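You operate a simulated robot arm through the tools that you are given. There is no shell and no other tool. Be economical: measure what you need, move in short steps, check, and stop when the job is done.

You are at the controls of a simulated two-armed robot. One attempt, no reset.

## Task
Give grease points A and B two pumps each from the winter pot.
Fine: open the block's cover, put the pot back where it stood and shut the cover; the third point gets none. Set down upright: what you pick out.
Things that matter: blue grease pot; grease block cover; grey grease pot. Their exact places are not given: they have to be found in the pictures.

Only the result counts: the job must be done as asked and must still hold three seconds after the hand-in. Knocking over, shifting, dropping, spilling or breaking anything else fails it. A push-on lid holds only when it is set on centred and level and pressed home; a screw cap is set on level and turned clockwise until tight.

## Robot
Two 7-joint arms with fingered hands on one trunk, on a base that drives. Base frame: it is fixed to the floor where the robot stands at the start and does not move with it; the origin is under the middle of the robot, x ahead of it, y to its left, z up. Units: cm, rad, N and s.
The left shoulder is at the start at [20, 13.5, 99.5], the right one opposite. Places, roughly: grease block cover [70, 10, 70]. Payload 4 kg a hand.
The tool frame of a hand sits at the grasp point between the pads (the TCP): z along the fingers, y along the line on which they close. The tips reach 2.5 cm beyond it. The gripper opens to 8.8 cm. The gripper's body begins 2.9 cm behind the TCP. The gripper is a hand of 4 fingers: y runs from the thumb to the fingers, the wrist lies at [-1.3, -10.6, -17.4] in the tool frame, and closing takes about 1.5 s.
Orientation is told as [roll, pitch, yaw] about the base's x, y, z axes, in that order, counted from this pose: with the fingers straight down and the wrist toward the robot, the tool's x, y and z point along [0, 1, 0], [1, 0, 0] and [0, 0, -1] of the base frame.

## Interface
- The arms move only by the tool send_rows. It takes "left_increments", "right_increments" or both (then of equal length, played together; a hand with none holds still); each is text: rows parted by semicolons, each of 6 numbers parted by spaces: the shift along the base's x, y, z in units of 20 mm (1.0 is 20 mm), then the turn, a rotation vector about the base's x, y, z in units of 5 degrees (1.0 is 5 degrees). In form: dx dy dz rx ry rz; .... A call has 1 to 8 rows; each row shifts and turns the commanded pose from where the row before left it. "left_hand" and "right_hand" are, for a hand that has rows, the closure in counts, from 0 (fully open) to 255 (shut), set as the call begins (left out, the last holds). A call with a number of a shift or a turn outside -1 to 1 is refused whole. Each row takes 0.2 s and may step no farther than 5 cm and 0.15 rad from the row before; otherwise, or with a gripper value out of range, the whole call is refused. Where a pose cannot be reached the arm comes as near as it can. A force on the tool above 50 N (or 10 N above the force at the start of the call, whichever is more), or a blocked arm, ends the call early, and 0.2 s more pass. The fingers move at their own pace (about 15.3 cm/s each) and stop on an object; they squeeze with about 23 N. The grip force told is the motor's: it shows also when the fingers shut on nothing. Time passes only in rows, and 0.2 s behind the last, so rows that do not move let the fingers close. The reply holds the time, the measured pose of the TCP, the force on the tool along the base axes, the opening and the grip force, in the units named above and with some noise, with the torque about the TCP (base axes, N m) and any sound that the robot's microphone picked up, and new pictures: "views" is both (left out), scene, wrist or none (wrist: the cameras of the hands that moved).
- Cameras (640 x 400 px; columns grow to the right, rows downward): "scene" is now at [14.4, 1.17, 160.56]; the picture's right is [0.16, -0.99, 0.00], its down [-0.65, -0.11, -0.76] and it looks along [0.75, 0.12, -0.65] (base axes); focal length 249 px, centre (320, 200). "left" rides on the left gripper at [-6.4, -8.3, -9.8] in its tool frame; the picture's right is [-0.62, -0.37, 0.69], its down [0.71, -0.63, 0.30] and it looks along [0.32, 0.68, 0.65] (tool axes); focal length 265 px, centre (320, 200). "right" rides on the right gripper at [6.4, -8.3, -9.8] in its tool frame; the picture's right is [-0.62, 0.37, -0.69], its down [-0.71, -0.63, 0.30] and it looks along [-0.32, 0.68, 0.65] (tool axes); focal length 265 px, centre (320, 200).
- lift_body(by): slides the trunk up (or, below 0, down) by that many cm; the arms and the scene camera ride with it, the base frame stays. It gives what a move gives, with no picture.
- steer(legs): drives the robot by 1 to 6 legs, each [ahead, left, turn to the left] in cm, cm and rad, along the robot's own axes; the way and the turn of a leg run together, so that a leg with both is an arc; at most 150 cm and 3.142 rad a leg. The arms and the cameras ride along, it lands a little off, and it stops where it bumps. It gives what a move gives, and a new picture of the scene camera.
- move_fingers(index, middle, ring, thumb_bend, thumb_turn, hand): sets how far each is bent, from 0 (flat) to 1 (curled in); at 0.3 the hand is open as for a grip, at 0.7 the pads meet at the TCP. One left out holds its place. A second passes; each finger stops where it meets its share of the squeeze, and holds until it gets a number again. A gripper value or a shape takes the hand back. It gives what a move gives, with no picture; readings hold the bend of each and the force on the fingers (four entries, about 0 where the hand has none), thumb and palm. thumb_turn goes from beside the hand (0) to across from the fingers (1), as for a grip.
- hand_shape(shape, hand): the hand has 4 fingers and takes this shape, open, in about a second: jaw (thumb against the fingers, like two jaws); tri (thumb and two fingers); tip (a fingertip pinch); poke (one finger out to press); point (the index stretched); flat (the hand flat); cup (the hand cupped); fist (a fist). The gripper value then closes the fingers along that shape, each until it touches; the sizes above hold for jaw. It gives what a move gives, with no picture.
- turn_head(pan, tilt): turns the head with the scene camera to pan (to the left, within 1.693 rad either way) and tilt (down, from -0.506 to 1.204), counted from straight ahead of the robot. It gives what a move gives, and a new picture of the scene camera.
- pixel_to_xyz(camera, pixels): there is no depth. For up to 12 entries [column, row, z] of the newest picture of that camera ("zoom" is the newest enlarged one), the place [x, y] in the base frame at which the ray of that pixel passes the height z, good to about 0.2 cm. No time passes.
- zoom(camera, box): a new picture of the part [left, top, right, bottom] of that camera's present view, enlarged. No time passes.
- hand_in(): hands the job in; it is judged then, once.

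Keep the steps short. Do not move on a guess: measure, check each grasp and each placing, and mend mistakes. In all there are 80 turns and 260 pictures (those below and enlarged ones count). Leave the grippers open and the arms clear of the work at the hand-in unless told otherwise, and finish with a single line.

The tools are called after "Call:" as name(argument=value, ...) on one line, values as JSON. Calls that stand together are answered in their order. send_rows: Moves the arms, as the interface text tells. Its arguments: {"type":"object","properties":{"left_increments":{"type":"string"},"left_hand":{"type":"number"},"right_increments":{"type":"string"},"right_hand":{"type":"number"},"views":{"type":"string","enum":["both","scene","wrist","none"]}},"required":[]} The other tools are called the same way: lift_body (by) slides the trunk up or down; hand_shape (shape, hand) gives the hand a shape; move_fingers (index, middle, ring, thumb_bend, thumb_turn, hand) moves the fingers one by one; steer (legs) drives the base; turn_head (pan, tilt) turns the head that bears the scene camera; pixel_to_xyz (camera, pixels) gives the place at which the rays of pixels pass given heights; zoom (camera, box) takes an enlarged picture of a part of a camera's view; hand_in () hands the job in.

At the start:

```text
clock: 0.0
left_position: [57.02, 32.57, 138.8]
left_tcp_rot: [0.001, -0.002, 0.0]
left_ft_force: [-0.4, -0.7, 0.4]
left_ft_torque: [0.0, -0.01, 0.0]
left_width: 8.78
left_finger_force: 0.0
left_shape: jaw
left_bend: [0.3, 0.3, 0.3, 0.3, 0.98]
left_finger forces: [0.1, 0.1, 0.0, 0.0, 0.0, 0.0]
right_position: [57.11, -18.17, 137.72]
right_tcp_rot: [0.001, 0.002, -0.002]
right_ft_force: [0.7, -0.5, 0.0]
right_ft_torque: [-0.04, 0.01, -0.01]
right_width: 8.77
right_finger_force: 0.0
right_shape: jaw
right_bend: [0.3, 0.3, 0.3, 0.3, 0.98]
right_finger forces: [0.0, 0.0, 0.0, 0.1, 0.0, 0.1]
trunk travel left (down, up): [-60.0, 17.0]
robot x, y, heading: [0.14, 0.16, 0.002]
head pan, tilt: [0.166, 0.714]
```

scene: 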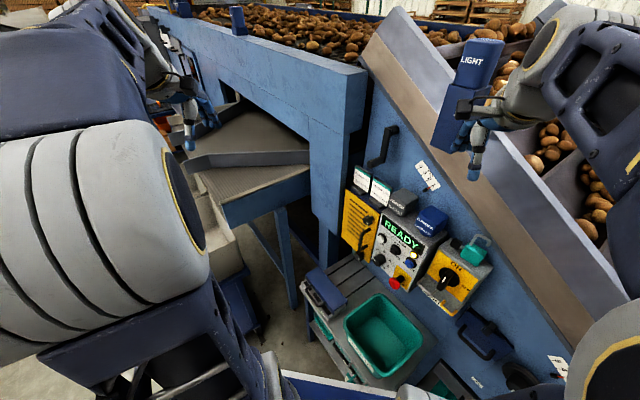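
right: 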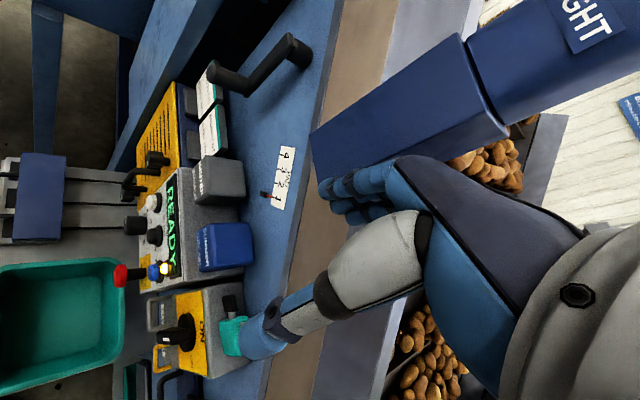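
left: 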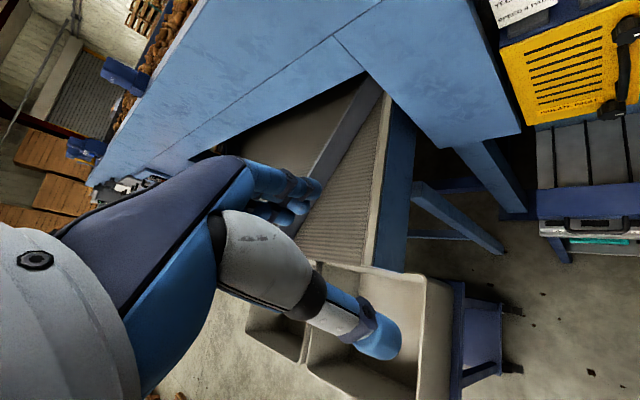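

I see a machine with a yellow panel, a control box with a READY display and a grey and a blue pot on top of it. I'll enlarge this area to find the grease block, the cover and the pots.

Call:
zoom(camera="scene", box=[300, 120, 540, 320])

Call:
zoom(camera="right", box=[100, 60, 300, 380])

Call:
zoom(camera="scene", box=[280, 240, 520, 400])

```text
2.00 times, centred on (420, 220) of scene
```

zoom: 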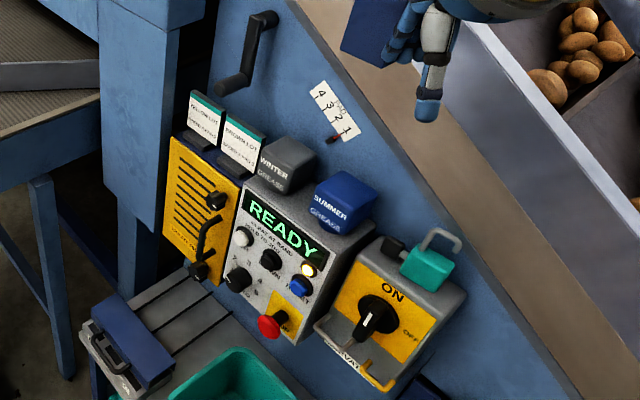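

```text
1.25 times, centred on (200, 220) of right
```

zoom: 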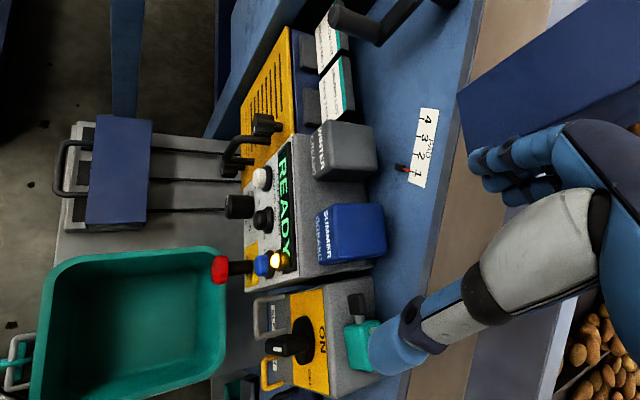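

```text
2.50 times, centred on (400, 320) of scene
```

zoom: 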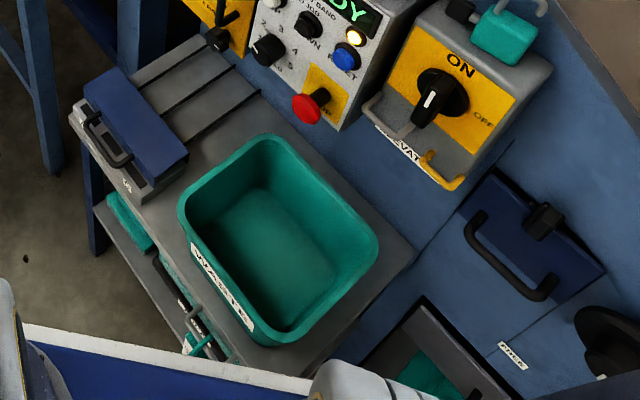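

The grey pot on the control box reads WINTER GREASE and the blue one SUMMER GREASE. The blue hinged cover on the bench is likely the grease block. I'll measure these and read the cards.

Call:
zoom(camera="scene", box=[340, 150, 460, 225])

Call:
zoom(camera="scene", box=[290, 250, 370, 330])

Call:
pixel_to_xyz(camera="scene", pixels=[[320, 285, 70], [308, 275, 70], [342, 303, 70], [410, 195, 97], [428, 220, 97], [380, 340, 65]])

```text
5.33 times, centred on (400, 188) of scene
```

zoom: 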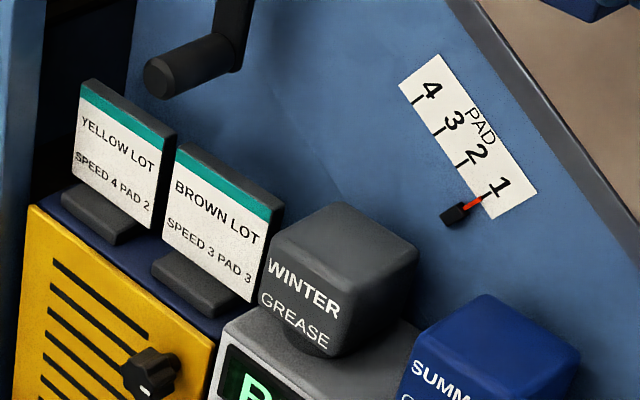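

```text
5.00 times, centred on (330, 290) of scene
```

zoom: 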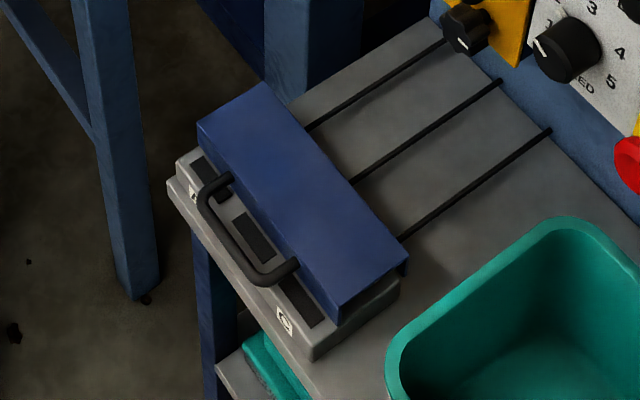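

```text
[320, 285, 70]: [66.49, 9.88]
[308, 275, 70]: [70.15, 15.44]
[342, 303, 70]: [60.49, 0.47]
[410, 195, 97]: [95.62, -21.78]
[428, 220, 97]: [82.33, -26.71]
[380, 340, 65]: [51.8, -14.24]
```

Winter = grey pot. I'll zoom more on the block for its labels and hinge, and on the bench front.

Call:
zoom(camera="scene", box=[300, 260, 348, 300])

Call:
turn_head(pan=0.0, tilt=1.0)

```text
10.00 times, centred on (324, 280) of scene
```

zoom: 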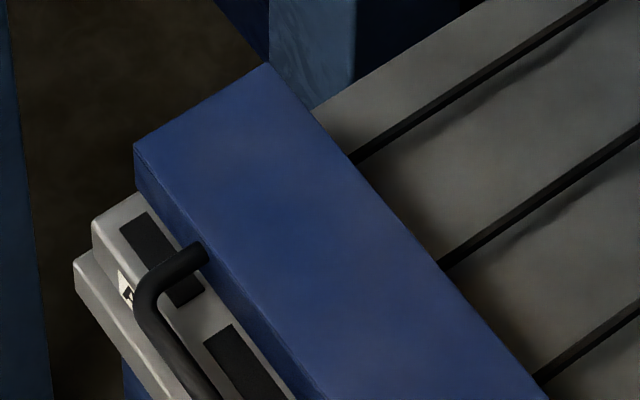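

```text
clock: 0.8
left_position: [57.19, 32.58, 138.8]
left_tcp_rot: [0.001, 0.0, 0.0]
left_ft_force: [0.8, 0.6, 0.2]
left_ft_torque: [0.01, -0.03, 0.0]
left_width: 8.77
left_finger_force: 0.0
left_shape: jaw
left_bend: [0.3, 0.3, 0.3, 0.3, 0.98]
left_finger forces: [0.0, 0.1, 0.0, 0.1, 0.1, 0.0]
right_position: [57.09, -18.31, 137.82]
right_tcp_rot: [0.0, -0.001, -0.001]
right_ft_force: [0.2, -0.2, 0.5]
right_ft_torque: [0.04, 0.02, -0.01]
right_width: 8.73
right_finger_force: 0.0
right_shape: jaw
right_bend: [0.3, 0.3, 0.3, 0.3, 0.98]
right_finger forces: [0.0, 0.0, 0.0, 0.1, 0.0, 0.0]
trunk travel left (down, up): [-60.0, 17.0]
robot x, y, heading: [0.3, 0.04, -0.004]
head pan, tilt: [0.0, 1.0]
```

scene: 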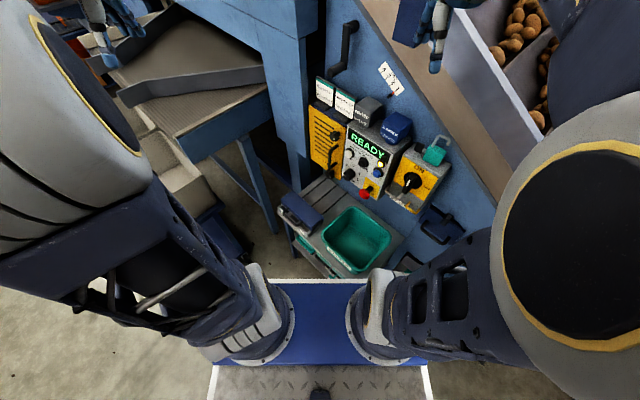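

I'll take exact pixel measurements here, then lower the trunk 20 cm for a second view to triangulate.

Call:
zoom(camera="scene", box=[260, 170, 340, 250])

Call:
zoom(camera="scene", box=[310, 70, 430, 170])

Call:
pixel_to_xyz(camera="scene", pixels=[[320, 280, 20], [320, 280, 50], [300, 210, 70], [300, 210, 90], [369, 110, 90], [369, 110, 110], [396, 127, 90], [396, 127, 110]])

Call:
lift_body(by=-20)

Call:
zoom(camera="scene", box=[220, 60, 420, 260])

```text
5.00 times, centred on (300, 210) of scene
```

zoom: 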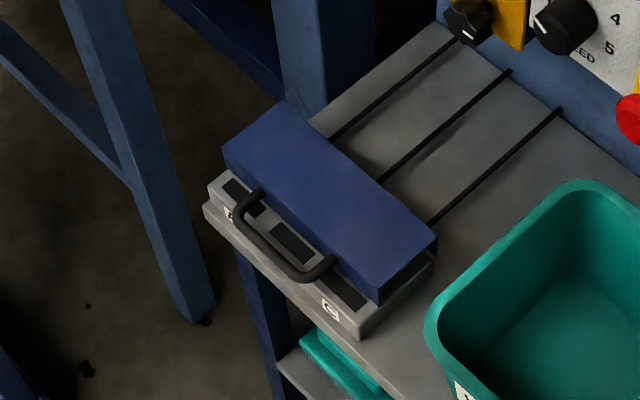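

```text
4.00 times, centred on (370, 120) of scene
```

zoom: 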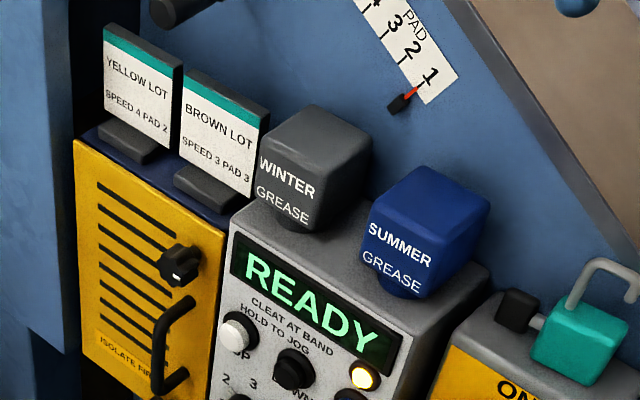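

```text
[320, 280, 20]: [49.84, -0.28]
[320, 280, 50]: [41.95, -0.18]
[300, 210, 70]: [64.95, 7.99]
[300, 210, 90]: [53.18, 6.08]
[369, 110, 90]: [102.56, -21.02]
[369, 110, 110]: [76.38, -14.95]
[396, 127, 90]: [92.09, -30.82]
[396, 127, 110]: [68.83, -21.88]
```

```text
clock: 3.0
left_position: [57.05, 32.53, 118.94]
left_tcp_rot: [-0.001, 0.001, 0.001]
left_ft_force: [0.0, 0.4, -0.6]
left_ft_torque: [0.0, 0.02, 0.0]
left_width: 8.77
left_finger_force: 0.1
left_shape: jaw
left_bend: [0.3, 0.3, 0.3, 0.3, 0.98]
left_finger forces: [0.0, 0.0, 0.0, 0.0, 0.1, 0.0]
right_position: [57.14, -18.35, 118.0]
right_tcp_rot: [-0.001, -0.004, -0.003]
right_ft_force: [-4.0, 0.2, 17.4]
right_ft_torque: [-0.15, -0.83, -0.02]
right_width: 8.63
right_finger_force: 0.0
right_shape: jaw
right_bend: [0.3, 0.3, 0.3, 0.3, 0.98]
right_finger forces: [0.1, 17.4, 0.1, 0.0, 0.0, 0.0]
trunk travel left (down, up): [-40.0, 37.0]
robot x, y, heading: [-0.4, -0.01, 0.001]
head pan, tilt: [0.0, 1.0]
```

```text
2.00 times, centred on (320, 160) of scene
```

zoom: 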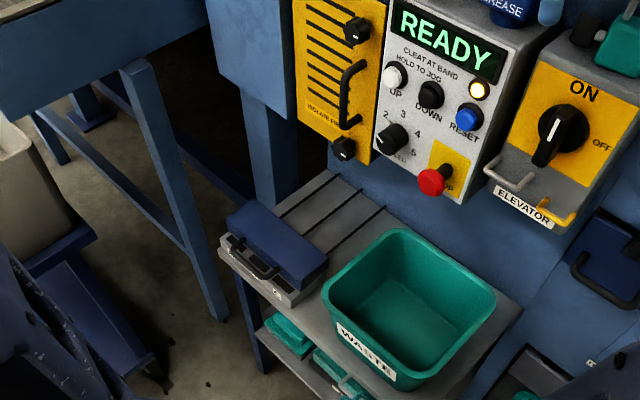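

The right hand reads 17 N on a finger: it touched something on the way down. I'll raise it straight up at once and look.

Call:
send_rows(right_increments="0 0 1 0 0 0; 0 0 1 0 0 0; 0 0 1 0 0 0", views="both")

Call:
turn_head(pan=-0.15, tilt=0.6)

```text
clock: 3.8
left_position: [57.04, 32.53, 118.79]
left_tcp_rot: [0.0, 0.0, 0.0]
left_ft_force: [0.3, -0.4, 0.1]
left_ft_torque: [0.0, 0.01, 0.03]
left_width: 8.78
left_finger_force: 0.1
left_shape: jaw
left_bend: [0.3, 0.3, 0.3, 0.3, 0.98]
left_finger forces: [0.0, 0.1, 0.0, 0.0, 0.0, 0.0]
right_position: [57.07, -18.27, 123.83]
right_tcp_rot: [0.001, 0.001, -0.002]
right_ft_force: [-0.1, 0.1, 0.0]
right_ft_torque: [-0.03, 0.02, 0.0]
right_width: 8.73
right_finger_force: 0.3
right_shape: jaw
right_bend: [0.3, 0.3, 0.3, 0.3, 0.98]
right_finger forces: [0.0, 0.1, 0.1, 0.0, 0.1, 0.0]
trunk travel left (down, up): [-40.0, 37.0]
robot x, y, heading: [-0.01, -0.07, -0.003]
head pan, tilt: [0.0, 1.0]
```

scene: 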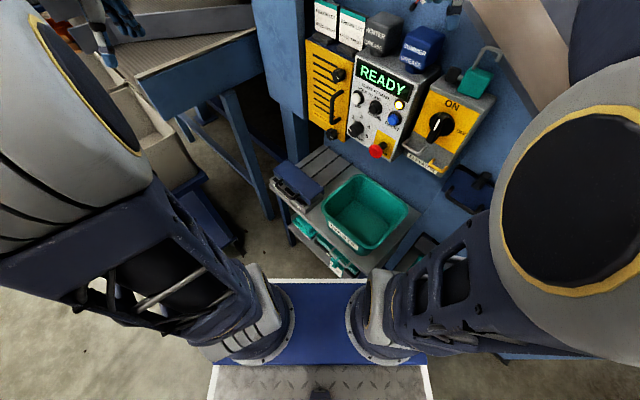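
right: 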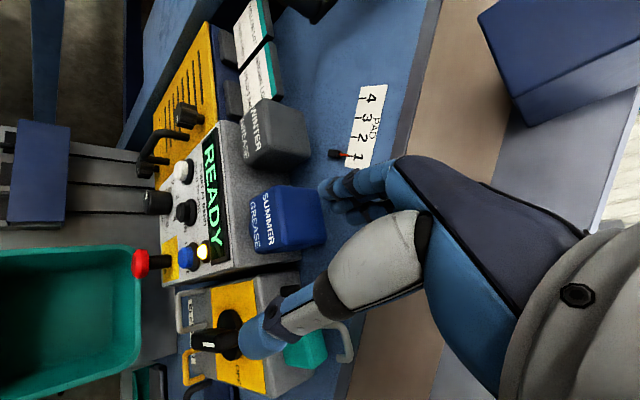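

```text
clock: 4.6
left_position: [57.11, 32.57, 118.95]
left_tcp_rot: [0.001, 0.0, 0.0]
left_ft_force: [0.8, -0.2, 0.4]
left_ft_torque: [0.02, -0.06, -0.02]
left_width: 8.76
left_finger_force: 0.1
left_shape: jaw
left_bend: [0.3, 0.3, 0.3, 0.3, 0.98]
left_finger forces: [0.0, 0.1, 0.0, 0.0, 0.1, 0.0]
right_position: [57.08, -18.29, 123.9]
right_tcp_rot: [0.0, -0.002, -0.002]
right_ft_force: [0.3, -0.9, -0.4]
right_ft_torque: [0.0, 0.01, 0.02]
right_width: 8.76
right_finger_force: 0.1
right_shape: jaw
right_bend: [0.3, 0.3, 0.3, 0.3, 0.98]
right_finger forces: [0.0, 0.0, 0.0, 0.0, 0.0, 0.0]
trunk travel left (down, up): [-40.0, 37.0]
robot x, y, heading: [0.04, -0.06, -0.007]
head pan, tilt: [-0.15, 0.6]
```

scene: 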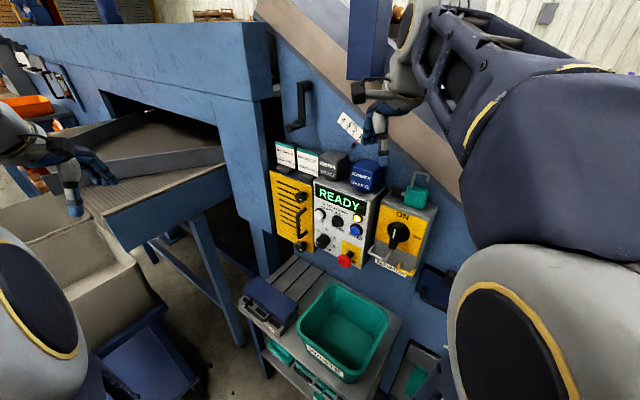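

The blue pot is still upright. I'll zoom in to see whether it shifted.

Call:
zoom(camera="scene", box=[265, 110, 445, 210])

Call:
zoom(camera="right", box=[160, 60, 340, 280])

Call:
zoom(camera="scene", box=[225, 240, 405, 390])

```text
3.56 times, centred on (355, 160) of scene
```

zoom: 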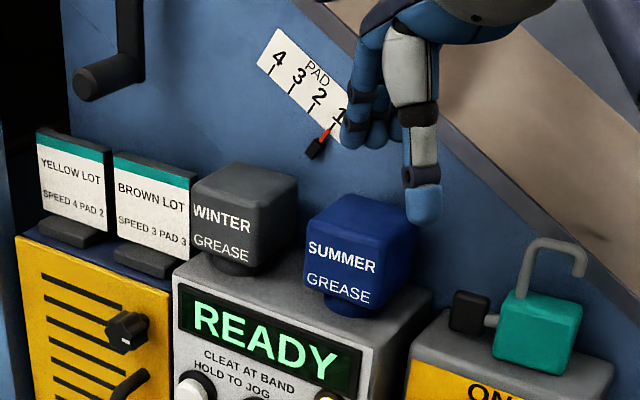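

```text
1.82 times, centred on (250, 170) of right
```

zoom: 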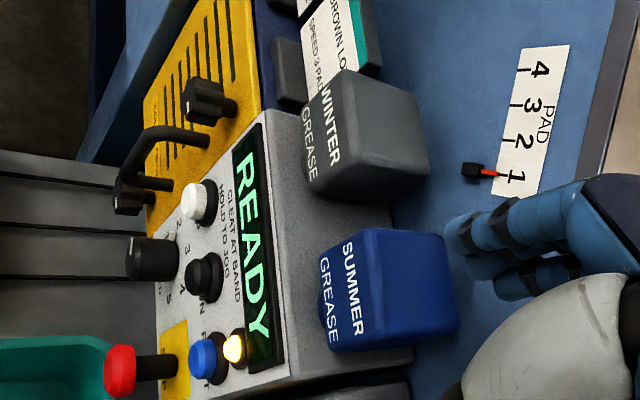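

```text
2.67 times, centred on (315, 315) of scene
```

zoom: 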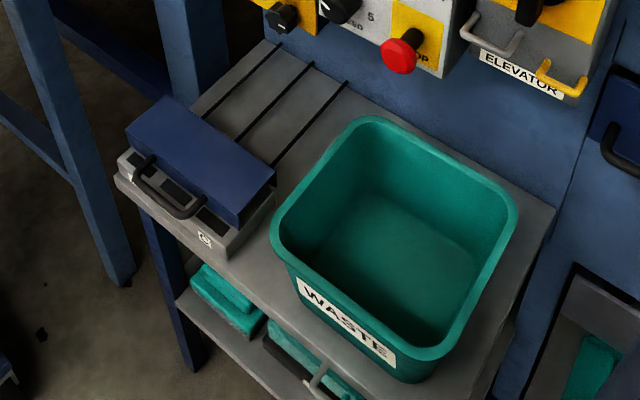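

The pots stand undisturbed. Now I measure the pot and block corners at this camera height.

Call:
zoom(camera="scene", box=[300, 130, 400, 210])

Call:
zoom(camera="scene", box=[235, 260, 315, 340])

```text
5.00 times, centred on (350, 170) of scene
```

zoom: 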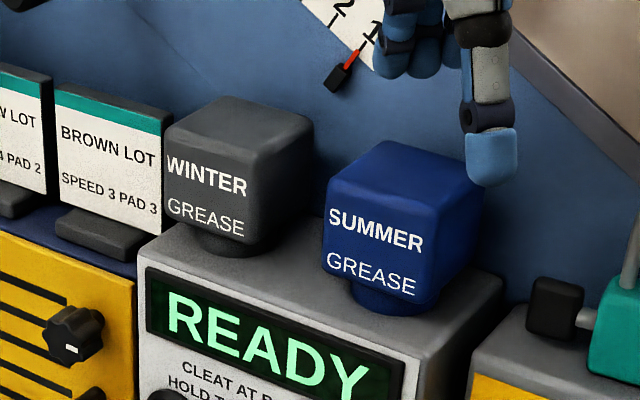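

```text
5.00 times, centred on (275, 300) of scene
```

zoom: 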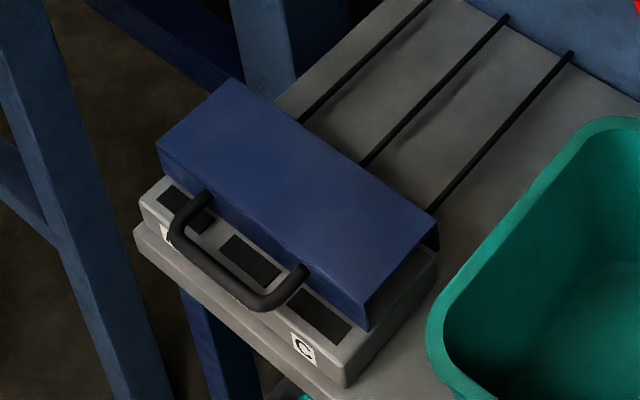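

Call:
pixel_to_xyz(camera="scene", pixels=[[319, 157, 115], [337, 163, 115], [348.4, 154.4, 115], [329, 149.4, 115], [332, 181, 105], [332, 181, 95], [242.4, 288.6, 75], [256, 275.6, 75], [298.4, 303, 75], [285, 320, 75], [256, 315, 75], [256, 315, 65]])

Call:
pixel_to_xyz(camera="scene", pixels=[[319, 157, 110], [337, 163, 110], [348.4, 154.4, 110], [329, 149.4, 110], [364, 194, 105], [364, 194, 95], [242.4, 288.6, 65], [256, 275.6, 65], [298.4, 303, 65], [285, 320, 65], [347, 168, 115], [367, 177, 115]])

Call:
lift_body(by=20)

Call:
zoom(camera="scene", box=[300, 180, 420, 300])

Call:
zoom(camera="scene", box=[220, 290, 320, 390])

```text
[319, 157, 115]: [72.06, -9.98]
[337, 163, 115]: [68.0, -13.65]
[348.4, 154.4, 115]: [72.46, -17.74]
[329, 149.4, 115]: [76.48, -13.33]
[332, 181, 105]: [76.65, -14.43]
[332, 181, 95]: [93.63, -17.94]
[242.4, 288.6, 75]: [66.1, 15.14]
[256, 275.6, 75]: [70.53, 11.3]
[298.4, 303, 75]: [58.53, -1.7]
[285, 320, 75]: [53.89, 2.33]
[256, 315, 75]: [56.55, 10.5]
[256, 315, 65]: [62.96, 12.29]
```

```text
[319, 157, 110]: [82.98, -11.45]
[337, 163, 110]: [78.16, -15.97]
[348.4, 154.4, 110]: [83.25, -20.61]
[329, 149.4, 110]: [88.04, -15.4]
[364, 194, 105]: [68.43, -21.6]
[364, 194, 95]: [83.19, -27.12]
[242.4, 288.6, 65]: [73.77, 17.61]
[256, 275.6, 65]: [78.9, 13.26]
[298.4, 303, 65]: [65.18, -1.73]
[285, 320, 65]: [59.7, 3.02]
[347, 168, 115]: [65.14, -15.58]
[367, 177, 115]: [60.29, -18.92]
```

```text
clock: 6.8
left_position: [57.03, 32.53, 138.78]
left_tcp_rot: [-0.001, 0.001, 0.0]
left_ft_force: [0.5, -0.2, 0.9]
left_ft_torque: [0.0, -0.03, -0.01]
left_width: 8.77
left_finger_force: 0.1
left_shape: jaw
left_bend: [0.3, 0.3, 0.3, 0.3, 0.98]
left_finger forces: [0.0, 0.1, 0.1, 0.0, 0.0, 0.0]
right_position: [57.09, -18.21, 143.89]
right_tcp_rot: [-0.001, 0.001, -0.001]
right_ft_force: [-0.6, -0.2, 0.6]
right_ft_torque: [0.04, 0.02, 0.02]
right_width: 8.78
right_finger_force: 0.1
right_shape: jaw
right_bend: [0.3, 0.3, 0.3, 0.3, 0.98]
right_finger forces: [0.1, 0.1, 0.1, 0.0, 0.1, 0.0]
trunk travel left (down, up): [-60.0, 17.0]
robot x, y, heading: [-0.2, -0.15, -0.001]
head pan, tilt: [-0.15, 0.6]
```

```text
3.33 times, centred on (360, 240) of scene
```

zoom: 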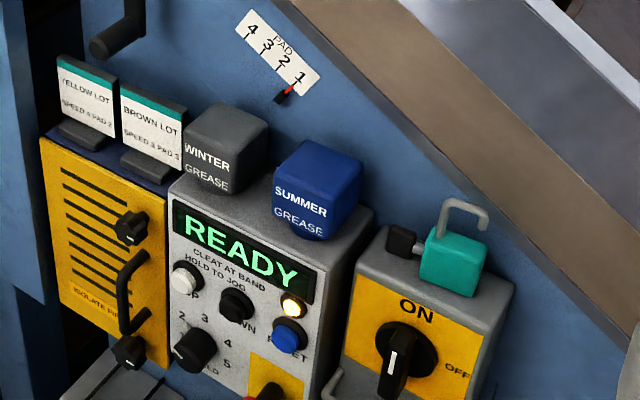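

```text
4.00 times, centred on (270, 340) of scene
```

zoom: 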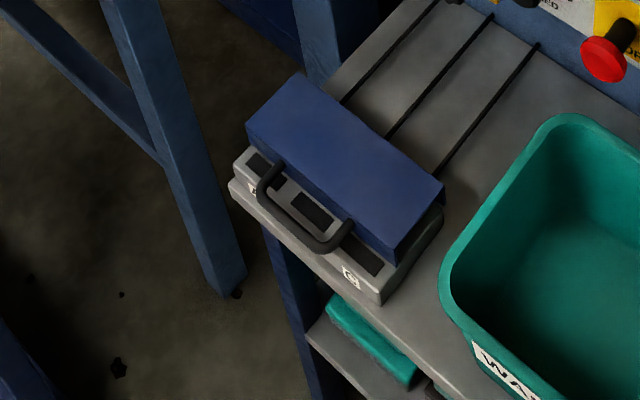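

Call:
pixel_to_xyz(camera="scene", pixels=[[318.9, 222.9, 115], [335.4, 228.6, 115], [344.4, 217.5, 115], [327.9, 210.9, 115], [328.5, 237.9, 105], [328.5, 237.9, 95], [251.5, 321.3, 75], [265.5, 308.3, 75], [301, 336.3, 75], [289, 351.8, 75], [262.5, 347, 75], [262.5, 347, 65]])

Call:
pixel_to_xyz(camera="scene", pixels=[[318.9, 222.9, 110], [335.4, 228.6, 110], [344.4, 217.5, 110], [327.9, 210.9, 110], [251.5, 321.3, 65], [265.5, 308.3, 65], [301, 336.3, 65], [289, 351.8, 65]])

```text
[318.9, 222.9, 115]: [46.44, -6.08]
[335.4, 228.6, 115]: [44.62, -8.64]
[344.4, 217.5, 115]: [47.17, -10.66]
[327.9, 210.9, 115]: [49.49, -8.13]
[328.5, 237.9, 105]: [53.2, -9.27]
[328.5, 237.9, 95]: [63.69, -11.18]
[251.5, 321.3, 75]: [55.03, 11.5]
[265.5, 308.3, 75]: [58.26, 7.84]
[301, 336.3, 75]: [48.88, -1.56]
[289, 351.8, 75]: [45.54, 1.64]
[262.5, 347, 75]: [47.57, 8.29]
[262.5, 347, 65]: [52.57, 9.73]
```

```text
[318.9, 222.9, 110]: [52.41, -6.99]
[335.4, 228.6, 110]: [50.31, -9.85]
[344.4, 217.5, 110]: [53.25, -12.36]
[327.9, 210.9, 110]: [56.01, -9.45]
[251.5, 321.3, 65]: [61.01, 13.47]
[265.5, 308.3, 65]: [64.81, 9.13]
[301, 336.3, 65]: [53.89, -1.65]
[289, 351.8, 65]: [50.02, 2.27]
```

The pixel tool referred to the older picture. I'll refresh the scene picture at this height and measure again.

Call:
turn_head(pan=-0.15, tilt=0.6)

Call:
pixel_to_xyz(camera="scene", pixels=[[318.9, 222.9, 115], [335.4, 228.6, 115], [344.4, 217.5, 115], [327.9, 210.9, 115], [328.5, 237.9, 105], [328.5, 237.9, 95], [251.5, 321.3, 75], [265.5, 308.3, 75], [301, 336.3, 75], [289, 351.8, 75], [262.5, 347, 75], [262.5, 347, 65]])

Call:
pixel_to_xyz(camera="scene", pixels=[[318.9, 222.9, 110], [335.4, 228.6, 110], [344.4, 217.5, 110], [327.9, 210.9, 110], [251.5, 321.3, 65], [265.5, 308.3, 65], [301, 336.3, 65], [289, 351.8, 65]])

```text
clock: 7.4
left_position: [57.17, 32.46, 138.77]
left_tcp_rot: [0.0, 0.0, 0.0]
left_ft_force: [-0.1, 0.4, -0.1]
left_ft_torque: [0.02, -0.02, 0.03]
left_width: 8.75
left_finger_force: 0.0
left_shape: jaw
left_bend: [0.3, 0.3, 0.3, 0.3, 0.98]
left_finger forces: [0.1, 0.1, 0.0, 0.0, 0.0, 0.0]
right_position: [57.08, -18.24, 143.71]
right_tcp_rot: [0.0, 0.001, -0.002]
right_ft_force: [0.4, -0.2, 0.1]
right_ft_torque: [0.01, -0.02, 0.02]
right_width: 8.75
right_finger_force: 0.1
right_shape: jaw
right_bend: [0.3, 0.3, 0.3, 0.3, 0.98]
right_finger forces: [0.1, 0.1, 0.0, 0.1, 0.0, 0.0]
trunk travel left (down, up): [-60.0, 17.0]
robot x, y, heading: [0.14, -0.12, 0.002]
head pan, tilt: [-0.15, 0.6]
```

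scene: 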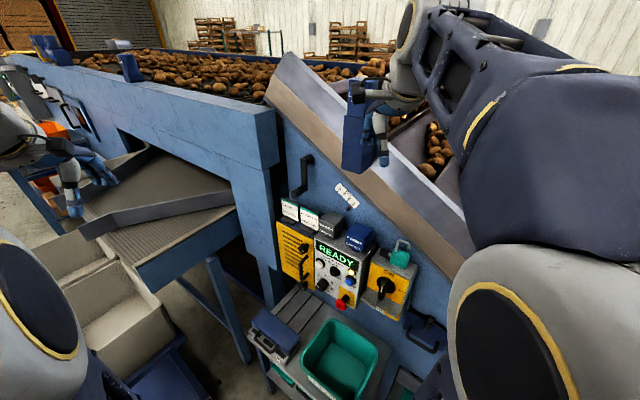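

```text
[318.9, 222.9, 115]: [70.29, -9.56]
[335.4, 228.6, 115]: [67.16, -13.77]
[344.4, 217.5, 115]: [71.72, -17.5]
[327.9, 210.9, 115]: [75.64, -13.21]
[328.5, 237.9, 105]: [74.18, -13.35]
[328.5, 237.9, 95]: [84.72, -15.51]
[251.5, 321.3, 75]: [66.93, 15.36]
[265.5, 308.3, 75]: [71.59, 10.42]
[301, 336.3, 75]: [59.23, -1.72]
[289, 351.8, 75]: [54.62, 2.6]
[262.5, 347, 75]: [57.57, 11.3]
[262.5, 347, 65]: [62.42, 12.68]
```

```text
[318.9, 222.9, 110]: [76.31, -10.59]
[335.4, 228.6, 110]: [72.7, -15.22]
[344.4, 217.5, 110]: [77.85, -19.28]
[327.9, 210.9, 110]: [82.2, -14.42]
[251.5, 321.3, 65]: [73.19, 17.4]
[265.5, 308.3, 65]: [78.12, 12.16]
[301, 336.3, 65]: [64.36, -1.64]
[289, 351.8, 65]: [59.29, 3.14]
```

Triangulating: winter pot's centre is about (70.2, -13.3), top z≈115.9, cube about 6 cm, turned 45°. The cover top is z≈69.4, centre (66.2, 7.5), long axis along (0.7, 0.71), and the handle bar is near (60.7, 11.9, 68.5). The machine faces (-0.7, 0.7), so the left hand needs yaw -45°. I'll move the right hand clear and start the left toward the block.

Call:
send_rows(left_increments="-0.5 -0.7 -1 0 0 -1; -0.5 -0.7 -1 0 0 -1; -0.5 -0.7 -1 0 0 -1; -0.5 -0.7 -1 0 0 -1; -0.5 -0.7 -1 0 0 -1; -0.5 -0.7 -1 0 0 -1; -0.5 -0.7 -1 0 0 -1; -0.5 -0.7 -1 0 0 -1", right_increments="-0.8 -1 0 0 0 0; -0.8 -1 0 0 0 0; -0.8 -1 0 0 0 0; -0.8 -1 0 0 0 0; -0.8 -1 0 0 0 0; -0.8 -1 0 0 0 0; -0.8 -1 0 0 0 0; -0.8 -1 0 0 0 0", views="none")

Call:
send_rows(left_increments="0 -0.2 -1 0 0 -1; 0 -0.2 -1 0 0 0; 0 -0.2 -1 0 0 0; 0 -0.2 -1 0 0 0; 0 -0.2 -1 0 0 0; 0 -0.2 -1 0 0 0; 0 -0.2 -1 0 0 0; 0 -0.2 -1 0 0 0", views="both")

```text
clock: 9.2
left_position: [49.09, 21.24, 122.66]
left_tcp_rot: [0.0, 0.0, -0.7]
left_ft_force: [0.3, -0.4, 0.0]
left_ft_torque: [-0.02, 0.02, -0.03]
left_width: 8.76
left_finger_force: 0.0
left_shape: jaw
left_bend: [0.3, 0.3, 0.3, 0.3, 0.98]
left_finger forces: [0.0, 0.1, 0.0, 0.0, 0.1, 0.0]
right_position: [44.33, -34.24, 143.92]
right_tcp_rot: [-0.002, 0.0, -0.001]
right_ft_force: [0.0, -0.6, 0.0]
right_ft_torque: [-0.01, 0.0, 0.01]
right_width: 8.77
right_finger_force: 0.0
right_shape: jaw
right_bend: [0.3, 0.3, 0.3, 0.3, 0.98]
right_finger forces: [0.1, 0.1, 0.0, 0.0, 0.0, 0.0]
trunk travel left (down, up): [-60.0, 17.0]
robot x, y, heading: [-0.29, -0.04, 0.002]
head pan, tilt: [-0.15, 0.6]
```

```text
clock: 11.0
left_position: [48.95, 18.07, 106.7]
left_tcp_rot: [0.001, -0.002, -0.785]
left_ft_force: [0.4, 0.5, -0.3]
left_ft_torque: [0.0, 0.01, 0.02]
left_width: 8.76
left_finger_force: 0.2
left_shape: jaw
left_bend: [0.3, 0.3, 0.3, 0.3, 0.98]
left_finger forces: [0.0, 0.0, 0.1, 0.0, 0.0, 0.1]
right_position: [44.47, -34.35, 143.81]
right_tcp_rot: [0.0, 0.0, -0.001]
right_ft_force: [0.2, -1.1, -0.4]
right_ft_torque: [-0.01, -0.02, 0.02]
right_width: 8.78
right_finger_force: 0.0
right_shape: jaw
right_bend: [0.3, 0.3, 0.3, 0.3, 0.98]
right_finger forces: [0.0, 0.1, 0.0, 0.0, 0.0, 0.0]
trunk travel left (down, up): [-60.0, 17.0]
robot x, y, heading: [0.17, -0.22, 0.001]
head pan, tilt: [-0.15, 0.6]
```

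scene: 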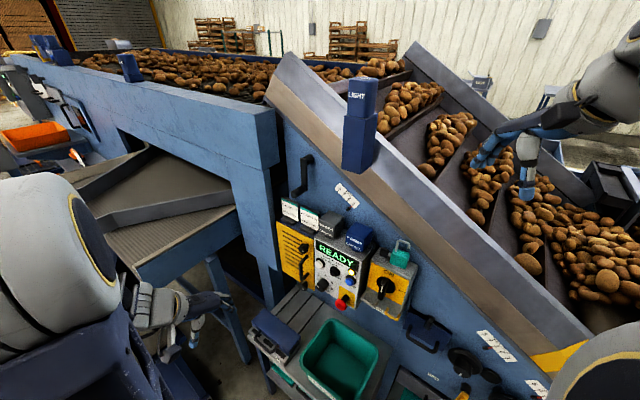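
left: 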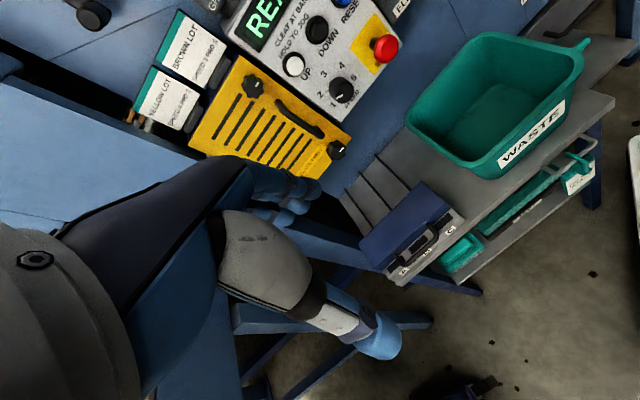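

I'll zoom in on the block in the left camera.

Call:
zoom(camera="left", box=[350, 170, 480, 290])

Call:
pixel_to_xyz(camera="left", pixels=[[413, 243, 68.5], [413, 243, 66], [360, 240, 69.4], [423, 182, 69.4], [453, 216, 69.4]])

```text
3.33 times, centred on (415, 230) of left
```

zoom: 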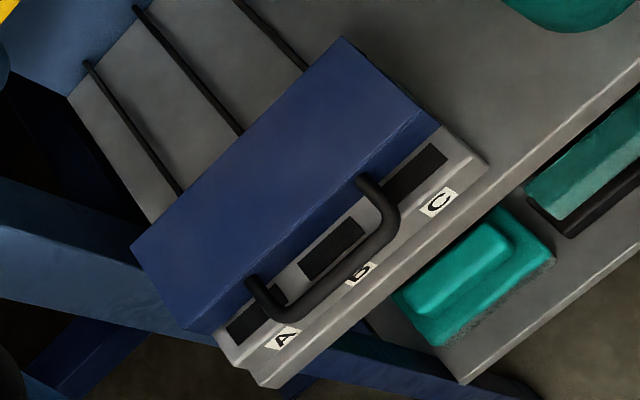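

```text
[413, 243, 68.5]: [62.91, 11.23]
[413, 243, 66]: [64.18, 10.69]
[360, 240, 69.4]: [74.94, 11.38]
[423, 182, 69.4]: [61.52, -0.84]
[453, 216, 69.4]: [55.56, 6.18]
```

Call:
pixel_to_xyz(camera="zoom", pixels=[[335, 268, 68.5], [335, 268, 66.5], [275, 310, 68.5], [395, 225, 68.5], [188, 330, 69.4], [440, 125, 69.4], [345, 38, 69.4], [132, 250, 69.4]])

Call:
zoom(camera="scene", box=[240, 300, 310, 370])

Call:
pixel_to_xyz(camera="scene", pixels=[[262.5, 347, 68.5], [262.5, 347, 66.5]])

```text
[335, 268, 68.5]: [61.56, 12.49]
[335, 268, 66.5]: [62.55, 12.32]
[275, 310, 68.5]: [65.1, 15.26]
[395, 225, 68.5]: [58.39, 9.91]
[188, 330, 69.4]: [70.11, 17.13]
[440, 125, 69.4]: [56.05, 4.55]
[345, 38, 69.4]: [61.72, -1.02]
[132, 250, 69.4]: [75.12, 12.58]
```

```text
5.71 times, centred on (275, 335) of scene
```

zoom: 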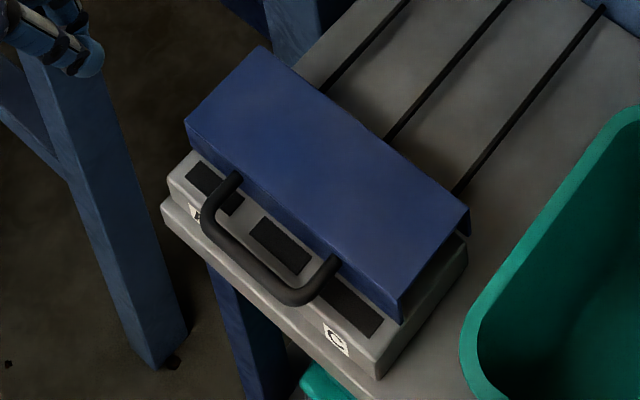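

```text
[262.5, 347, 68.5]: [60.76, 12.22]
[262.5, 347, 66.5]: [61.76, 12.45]
```

Now I'll find the ledge height by triangulating the black rectangles' corners in the scene and left pictures.

Call:
pixel_to_xyz(camera="scene", pixels=[[265.4, 337.8, 68], [265.4, 337.8, 63], [273.6, 345, 68], [273.6, 345, 63], [283.2, 359.2, 68], [283.2, 359.2, 63]])

Call:
pixel_to_xyz(camera="left", pixels=[[409, 249.5, 68], [409, 249.5, 63], [424.6, 235.1, 68], [424.6, 235.1, 63], [454, 216.5, 68], [454, 216.5, 63]])

Call:
zoom(camera="left", box=[385, 200, 465, 270])

```text
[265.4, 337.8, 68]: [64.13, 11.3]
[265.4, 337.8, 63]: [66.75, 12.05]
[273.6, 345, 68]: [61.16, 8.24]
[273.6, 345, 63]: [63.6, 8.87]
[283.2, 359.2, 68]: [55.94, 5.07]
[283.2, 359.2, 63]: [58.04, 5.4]
```

```text
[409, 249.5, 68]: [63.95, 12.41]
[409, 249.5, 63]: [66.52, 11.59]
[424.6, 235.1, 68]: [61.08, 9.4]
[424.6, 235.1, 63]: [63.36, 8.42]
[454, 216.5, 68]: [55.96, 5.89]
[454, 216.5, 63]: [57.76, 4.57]
```

```text
5.71 times, centred on (425, 235) of left
```

zoom: 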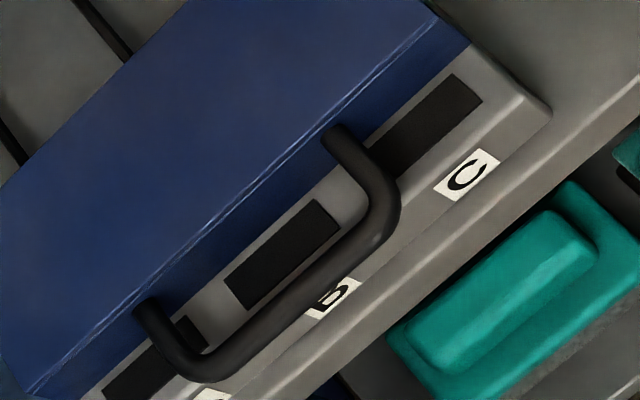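

The ledge is at z≈64.6 and the bar at z≈68.5, about 3 cm in front of the cover. I'll pinch the bar with the fingers tilted 30° into the machine, then swing the cover up. I'll tilt and go down partway to refine.

Call:
send_rows(left_increments="0.3 0 -1 -0.707 -0.707 0; 0.3 0 -1 -0.707 -0.707 0; 0.3 0 -1 -0.707 -0.707 0; 0.3 0 -1 -0.707 -0.707 0; 0.3 0 -1 -0.707 -0.707 0; 0.3 0 -1 -0.707 -0.707 0; 0.3 -0.2 -1 0 0 0; 0.3 -0.2 -1 0 0 0", left_hand=180, views="both")

Call:
zoom(camera="left", box=[280, 100, 520, 300])

```text
clock: 12.8
left_position: [55.88, 17.13, 91.46]
left_tcp_rot: [0.0, -0.522, -0.783]
left_ft_force: [-0.2, -0.6, -0.3]
left_ft_torque: [0.04, -0.03, -0.03]
left_width: 2.6
left_finger_force: 0.0
left_shape: jaw
left_bend: [0.74, 0.54, 0.51, 0.74, 1.0]
left_finger forces: [0.0, 0.0, 0.1, 0.0, 0.0, 0.0]
left hand out of reach, approached as far as the arm can: row 4, 5, 6
right_position: [44.48, -34.26, 143.79]
right_tcp_rot: [0.001, 0.001, -0.002]
right_ft_force: [-0.4, -1.4, -0.4]
right_ft_torque: [0.01, -0.01, 0.02]
right_width: 8.78
right_finger_force: 0.0
right_shape: jaw
right_bend: [0.3, 0.3, 0.3, 0.3, 0.98]
right_finger forces: [0.1, 0.0, 0.1, 0.0, 0.0, 0.0]
trunk travel left (down, up): [-60.0, 17.0]
robot x, y, heading: [-0.14, -0.25, 0.002]
head pan, tilt: [-0.15, 0.6]
```

scene: 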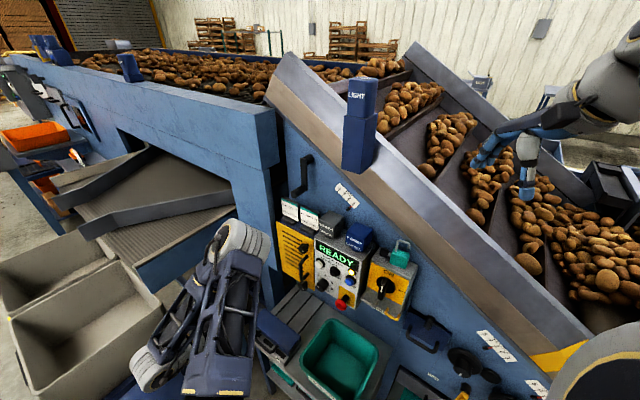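
left: 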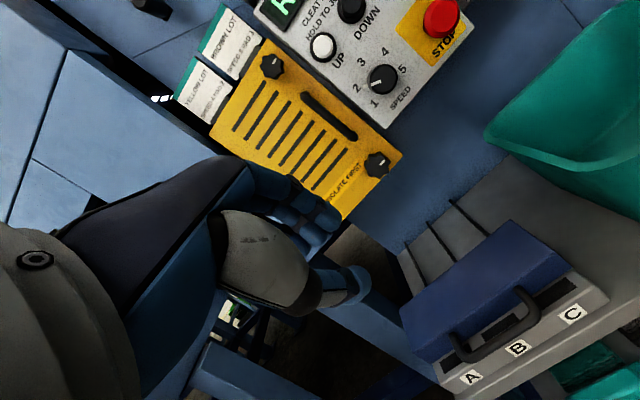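

```text
2.00 times, centred on (400, 200) of left
```

zoom: 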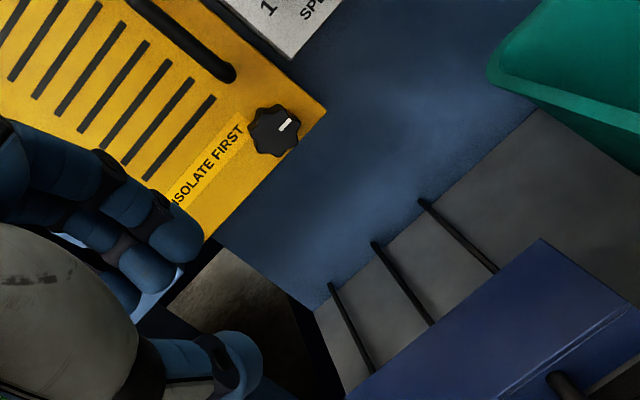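

Call:
zoom(camera="left", box=[395, 220, 615, 400])

```text
2.22 times, centred on (505, 310) of left
```

zoom: 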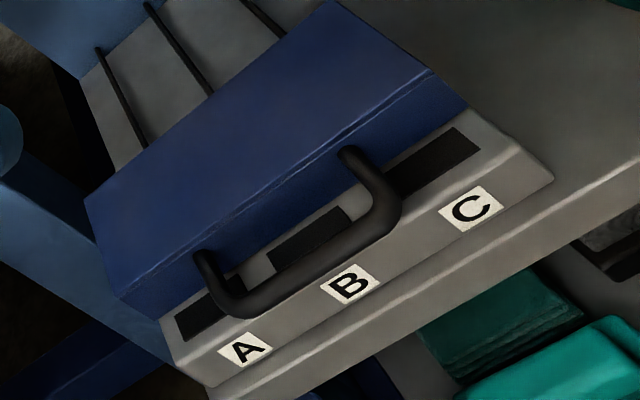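

Call:
pixel_to_xyz(camera="zoom", pixels=[[318, 266, 70], [318, 266, 68.5], [318, 266, 67], [240, 303, 68.5], [388, 225, 68.5], [120, 298, 69.4], [430, 72, 69.4], [330, 2, 69.4], [85, 198, 69.4], [160, 333, 64.6], [265, 251, 64.6], [478, 148, 64.6]])

```text
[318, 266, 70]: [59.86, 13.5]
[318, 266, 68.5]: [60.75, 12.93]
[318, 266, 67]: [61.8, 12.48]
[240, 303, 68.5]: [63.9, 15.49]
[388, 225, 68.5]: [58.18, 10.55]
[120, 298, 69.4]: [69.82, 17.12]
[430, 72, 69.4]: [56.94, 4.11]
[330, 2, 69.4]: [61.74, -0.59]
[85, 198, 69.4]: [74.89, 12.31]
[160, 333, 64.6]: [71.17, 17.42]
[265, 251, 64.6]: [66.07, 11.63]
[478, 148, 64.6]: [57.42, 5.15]
```

Bar centre is around x-y=49 (v≈34.7), z≈67.5 and the cover front at v≈37.3. I'll move down toward the pre-grasp point (59.2, 14.9, 73.3).

Call:
send_rows(left_increments="0.2 -0.14 -1 0 0 0; 0.2 -0.14 -1 0 0 0; 0.2 -0.14 -1 0 0 0; 0.2 -0.14 -1 0 0 0; 0.2 -0.14 -1 0 0 0; 0.2 -0.14 -1 0 0 0; 0.2 -0.14 -1 0 0 0; 0.2 -0.14 -1 0 0 0", views="both")

Call:
zoom(camera="left", box=[300, 160, 620, 400])

Call:
zoom(camera="scene", box=[210, 280, 330, 400])

```text
clock: 14.6
left_position: [59.12, 14.81, 75.45]
left_tcp_rot: [0.001, -0.522, -0.786]
left_ft_force: [-0.5, 0.0, -0.4]
left_ft_torque: [0.01, 0.0, -0.01]
left_width: 2.58
left_finger_force: 0.1
left_shape: jaw
left_bend: [0.74, 0.54, 0.51, 0.74, 1.0]
left_finger forces: [0.1, 0.1, 0.0, 0.1, 0.1, 0.0]
right_position: [44.42, -34.1, 143.96]
right_tcp_rot: [0.0, 0.001, -0.001]
right_ft_force: [-0.5, 0.0, -0.3]
right_ft_torque: [-0.01, 0.0, -0.03]
right_width: 8.79
right_finger_force: 0.1
right_shape: jaw
right_bend: [0.3, 0.3, 0.3, 0.3, 0.98]
right_finger forces: [0.0, 0.0, 0.0, 0.0, 0.1, 0.0]
trunk travel left (down, up): [-60.0, 17.0]
robot x, y, heading: [0.02, -0.25, -0.0]
head pan, tilt: [-0.15, 0.6]
```

scene: 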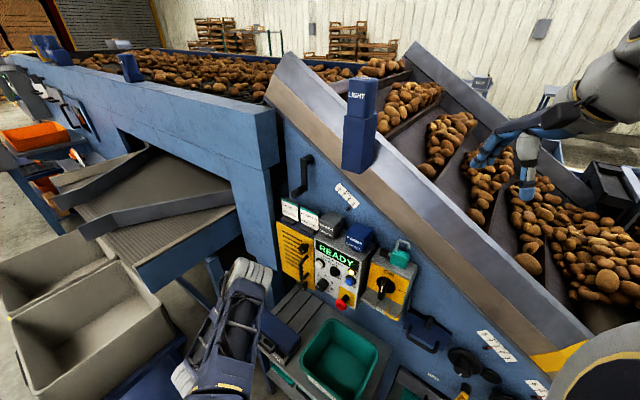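
left: 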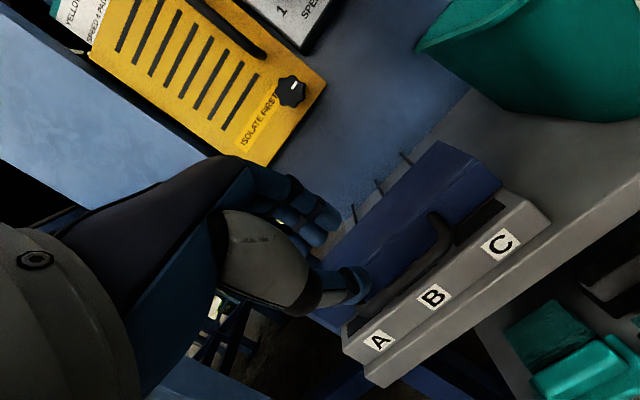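

```text
1.67 times, centred on (460, 280) of left
```

zoom: 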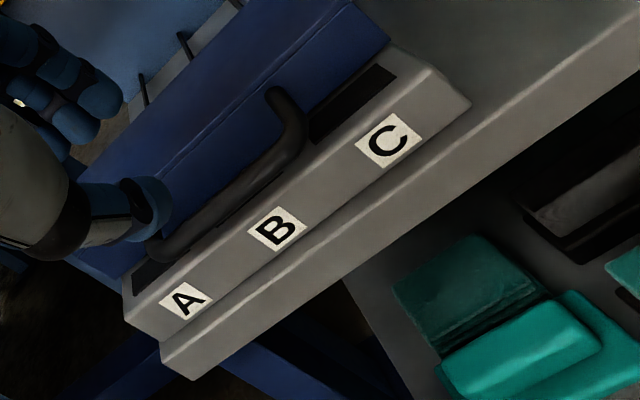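

```text
3.33 times, centred on (270, 340) of scene
```

zoom: 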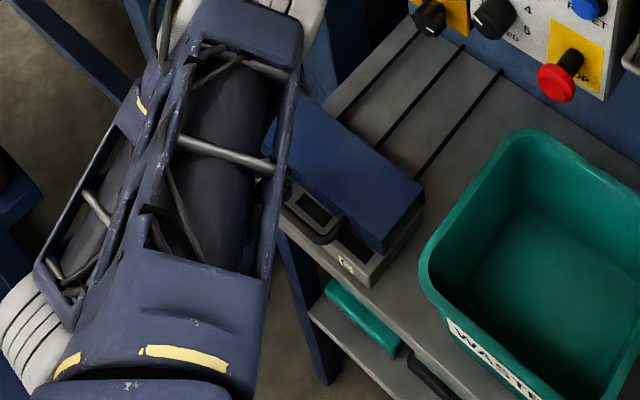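

Call:
pixel_to_xyz(camera="zoom", pixels=[[235, 193, 69], [235, 193, 67.5], [235, 193, 66], [180, 238, 67.5], [290, 148, 67.5], [270, 92, 68.5], [155, 205, 73]])

```text
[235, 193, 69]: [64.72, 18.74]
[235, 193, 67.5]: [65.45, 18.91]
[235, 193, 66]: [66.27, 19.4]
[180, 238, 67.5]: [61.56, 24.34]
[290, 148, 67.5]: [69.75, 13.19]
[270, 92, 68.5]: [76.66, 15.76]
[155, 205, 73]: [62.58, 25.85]
```

Call:
pixel_to_xyz(camera="left", pixels=[[409, 275.8, 69], [409, 275.8, 67.5], [409, 275.8, 66], [376, 302.8, 67.5], [442, 248.8, 67.5], [430, 214, 69]])

```text
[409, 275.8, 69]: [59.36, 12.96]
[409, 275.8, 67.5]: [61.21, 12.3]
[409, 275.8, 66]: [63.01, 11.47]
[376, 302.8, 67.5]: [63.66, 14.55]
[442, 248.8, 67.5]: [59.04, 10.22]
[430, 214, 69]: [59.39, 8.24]
```

Bar confirmed at v≈34.6, z≈67.5. I'll back off 1.3 cm and then advance along the finger line to straddle the bar.

Call:
send_rows(left_increments="-0.46 0.46 0 0 0 0; 0.25 -0.246 -0.61 0 0 0; 0.25 -0.246 -0.61 0 0 0; 0.25 -0.246 -0.61 0 0 0; 0.25 -0.246 -0.61 0 0 0; 0.25 -0.246 -0.61 0 0 0; 0.25 -0.246 -0.61 0 0 0", views="wrist")

Call:
zoom(camera="left", box=[220, 140, 460, 340])

```text
clock: 16.2
left_position: [61.21, 12.85, 68.2]
left_tcp_rot: [-0.002, -0.524, -0.786]
left_ft_force: [-0.2, 0.9, -0.4]
left_ft_torque: [0.05, -0.02, -0.02]
left_width: 2.62
left_finger_force: 0.0
left_shape: jaw
left_bend: [0.74, 0.54, 0.51, 0.74, 1.0]
left_finger forces: [0.0, 0.0, 0.1, 0.0, 0.0, 0.0]
right_position: [44.41, -34.23, 143.95]
right_tcp_rot: [0.002, 0.0, -0.001]
right_ft_force: [0.2, -0.5, 0.0]
right_ft_torque: [-0.01, 0.01, 0.04]
right_width: 8.74
right_finger_force: 0.0
right_shape: jaw
right_bend: [0.3, 0.3, 0.3, 0.3, 0.98]
right_finger forces: [0.0, 0.1, 0.0, 0.0, 0.1, 0.1]
trunk travel left (down, up): [-60.0, 17.0]
robot x, y, heading: [-0.1, 0.19, -0.004]
head pan, tilt: [-0.15, 0.6]
```

left: 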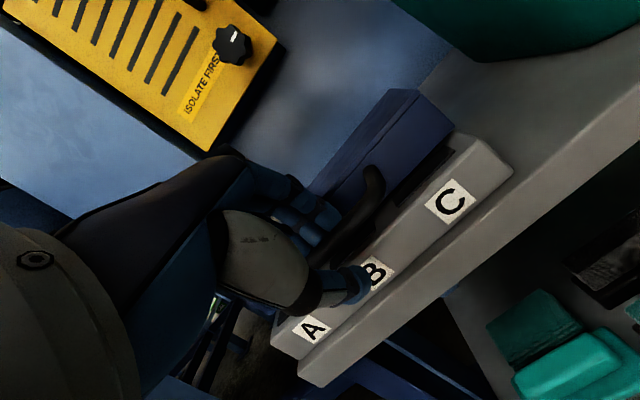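

```text
2.00 times, centred on (340, 240) of left
```

zoom: 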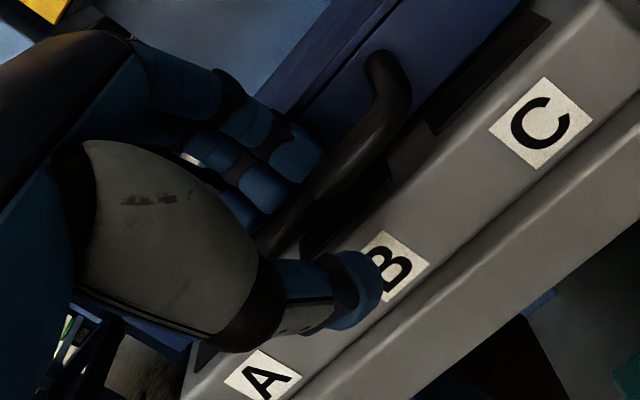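

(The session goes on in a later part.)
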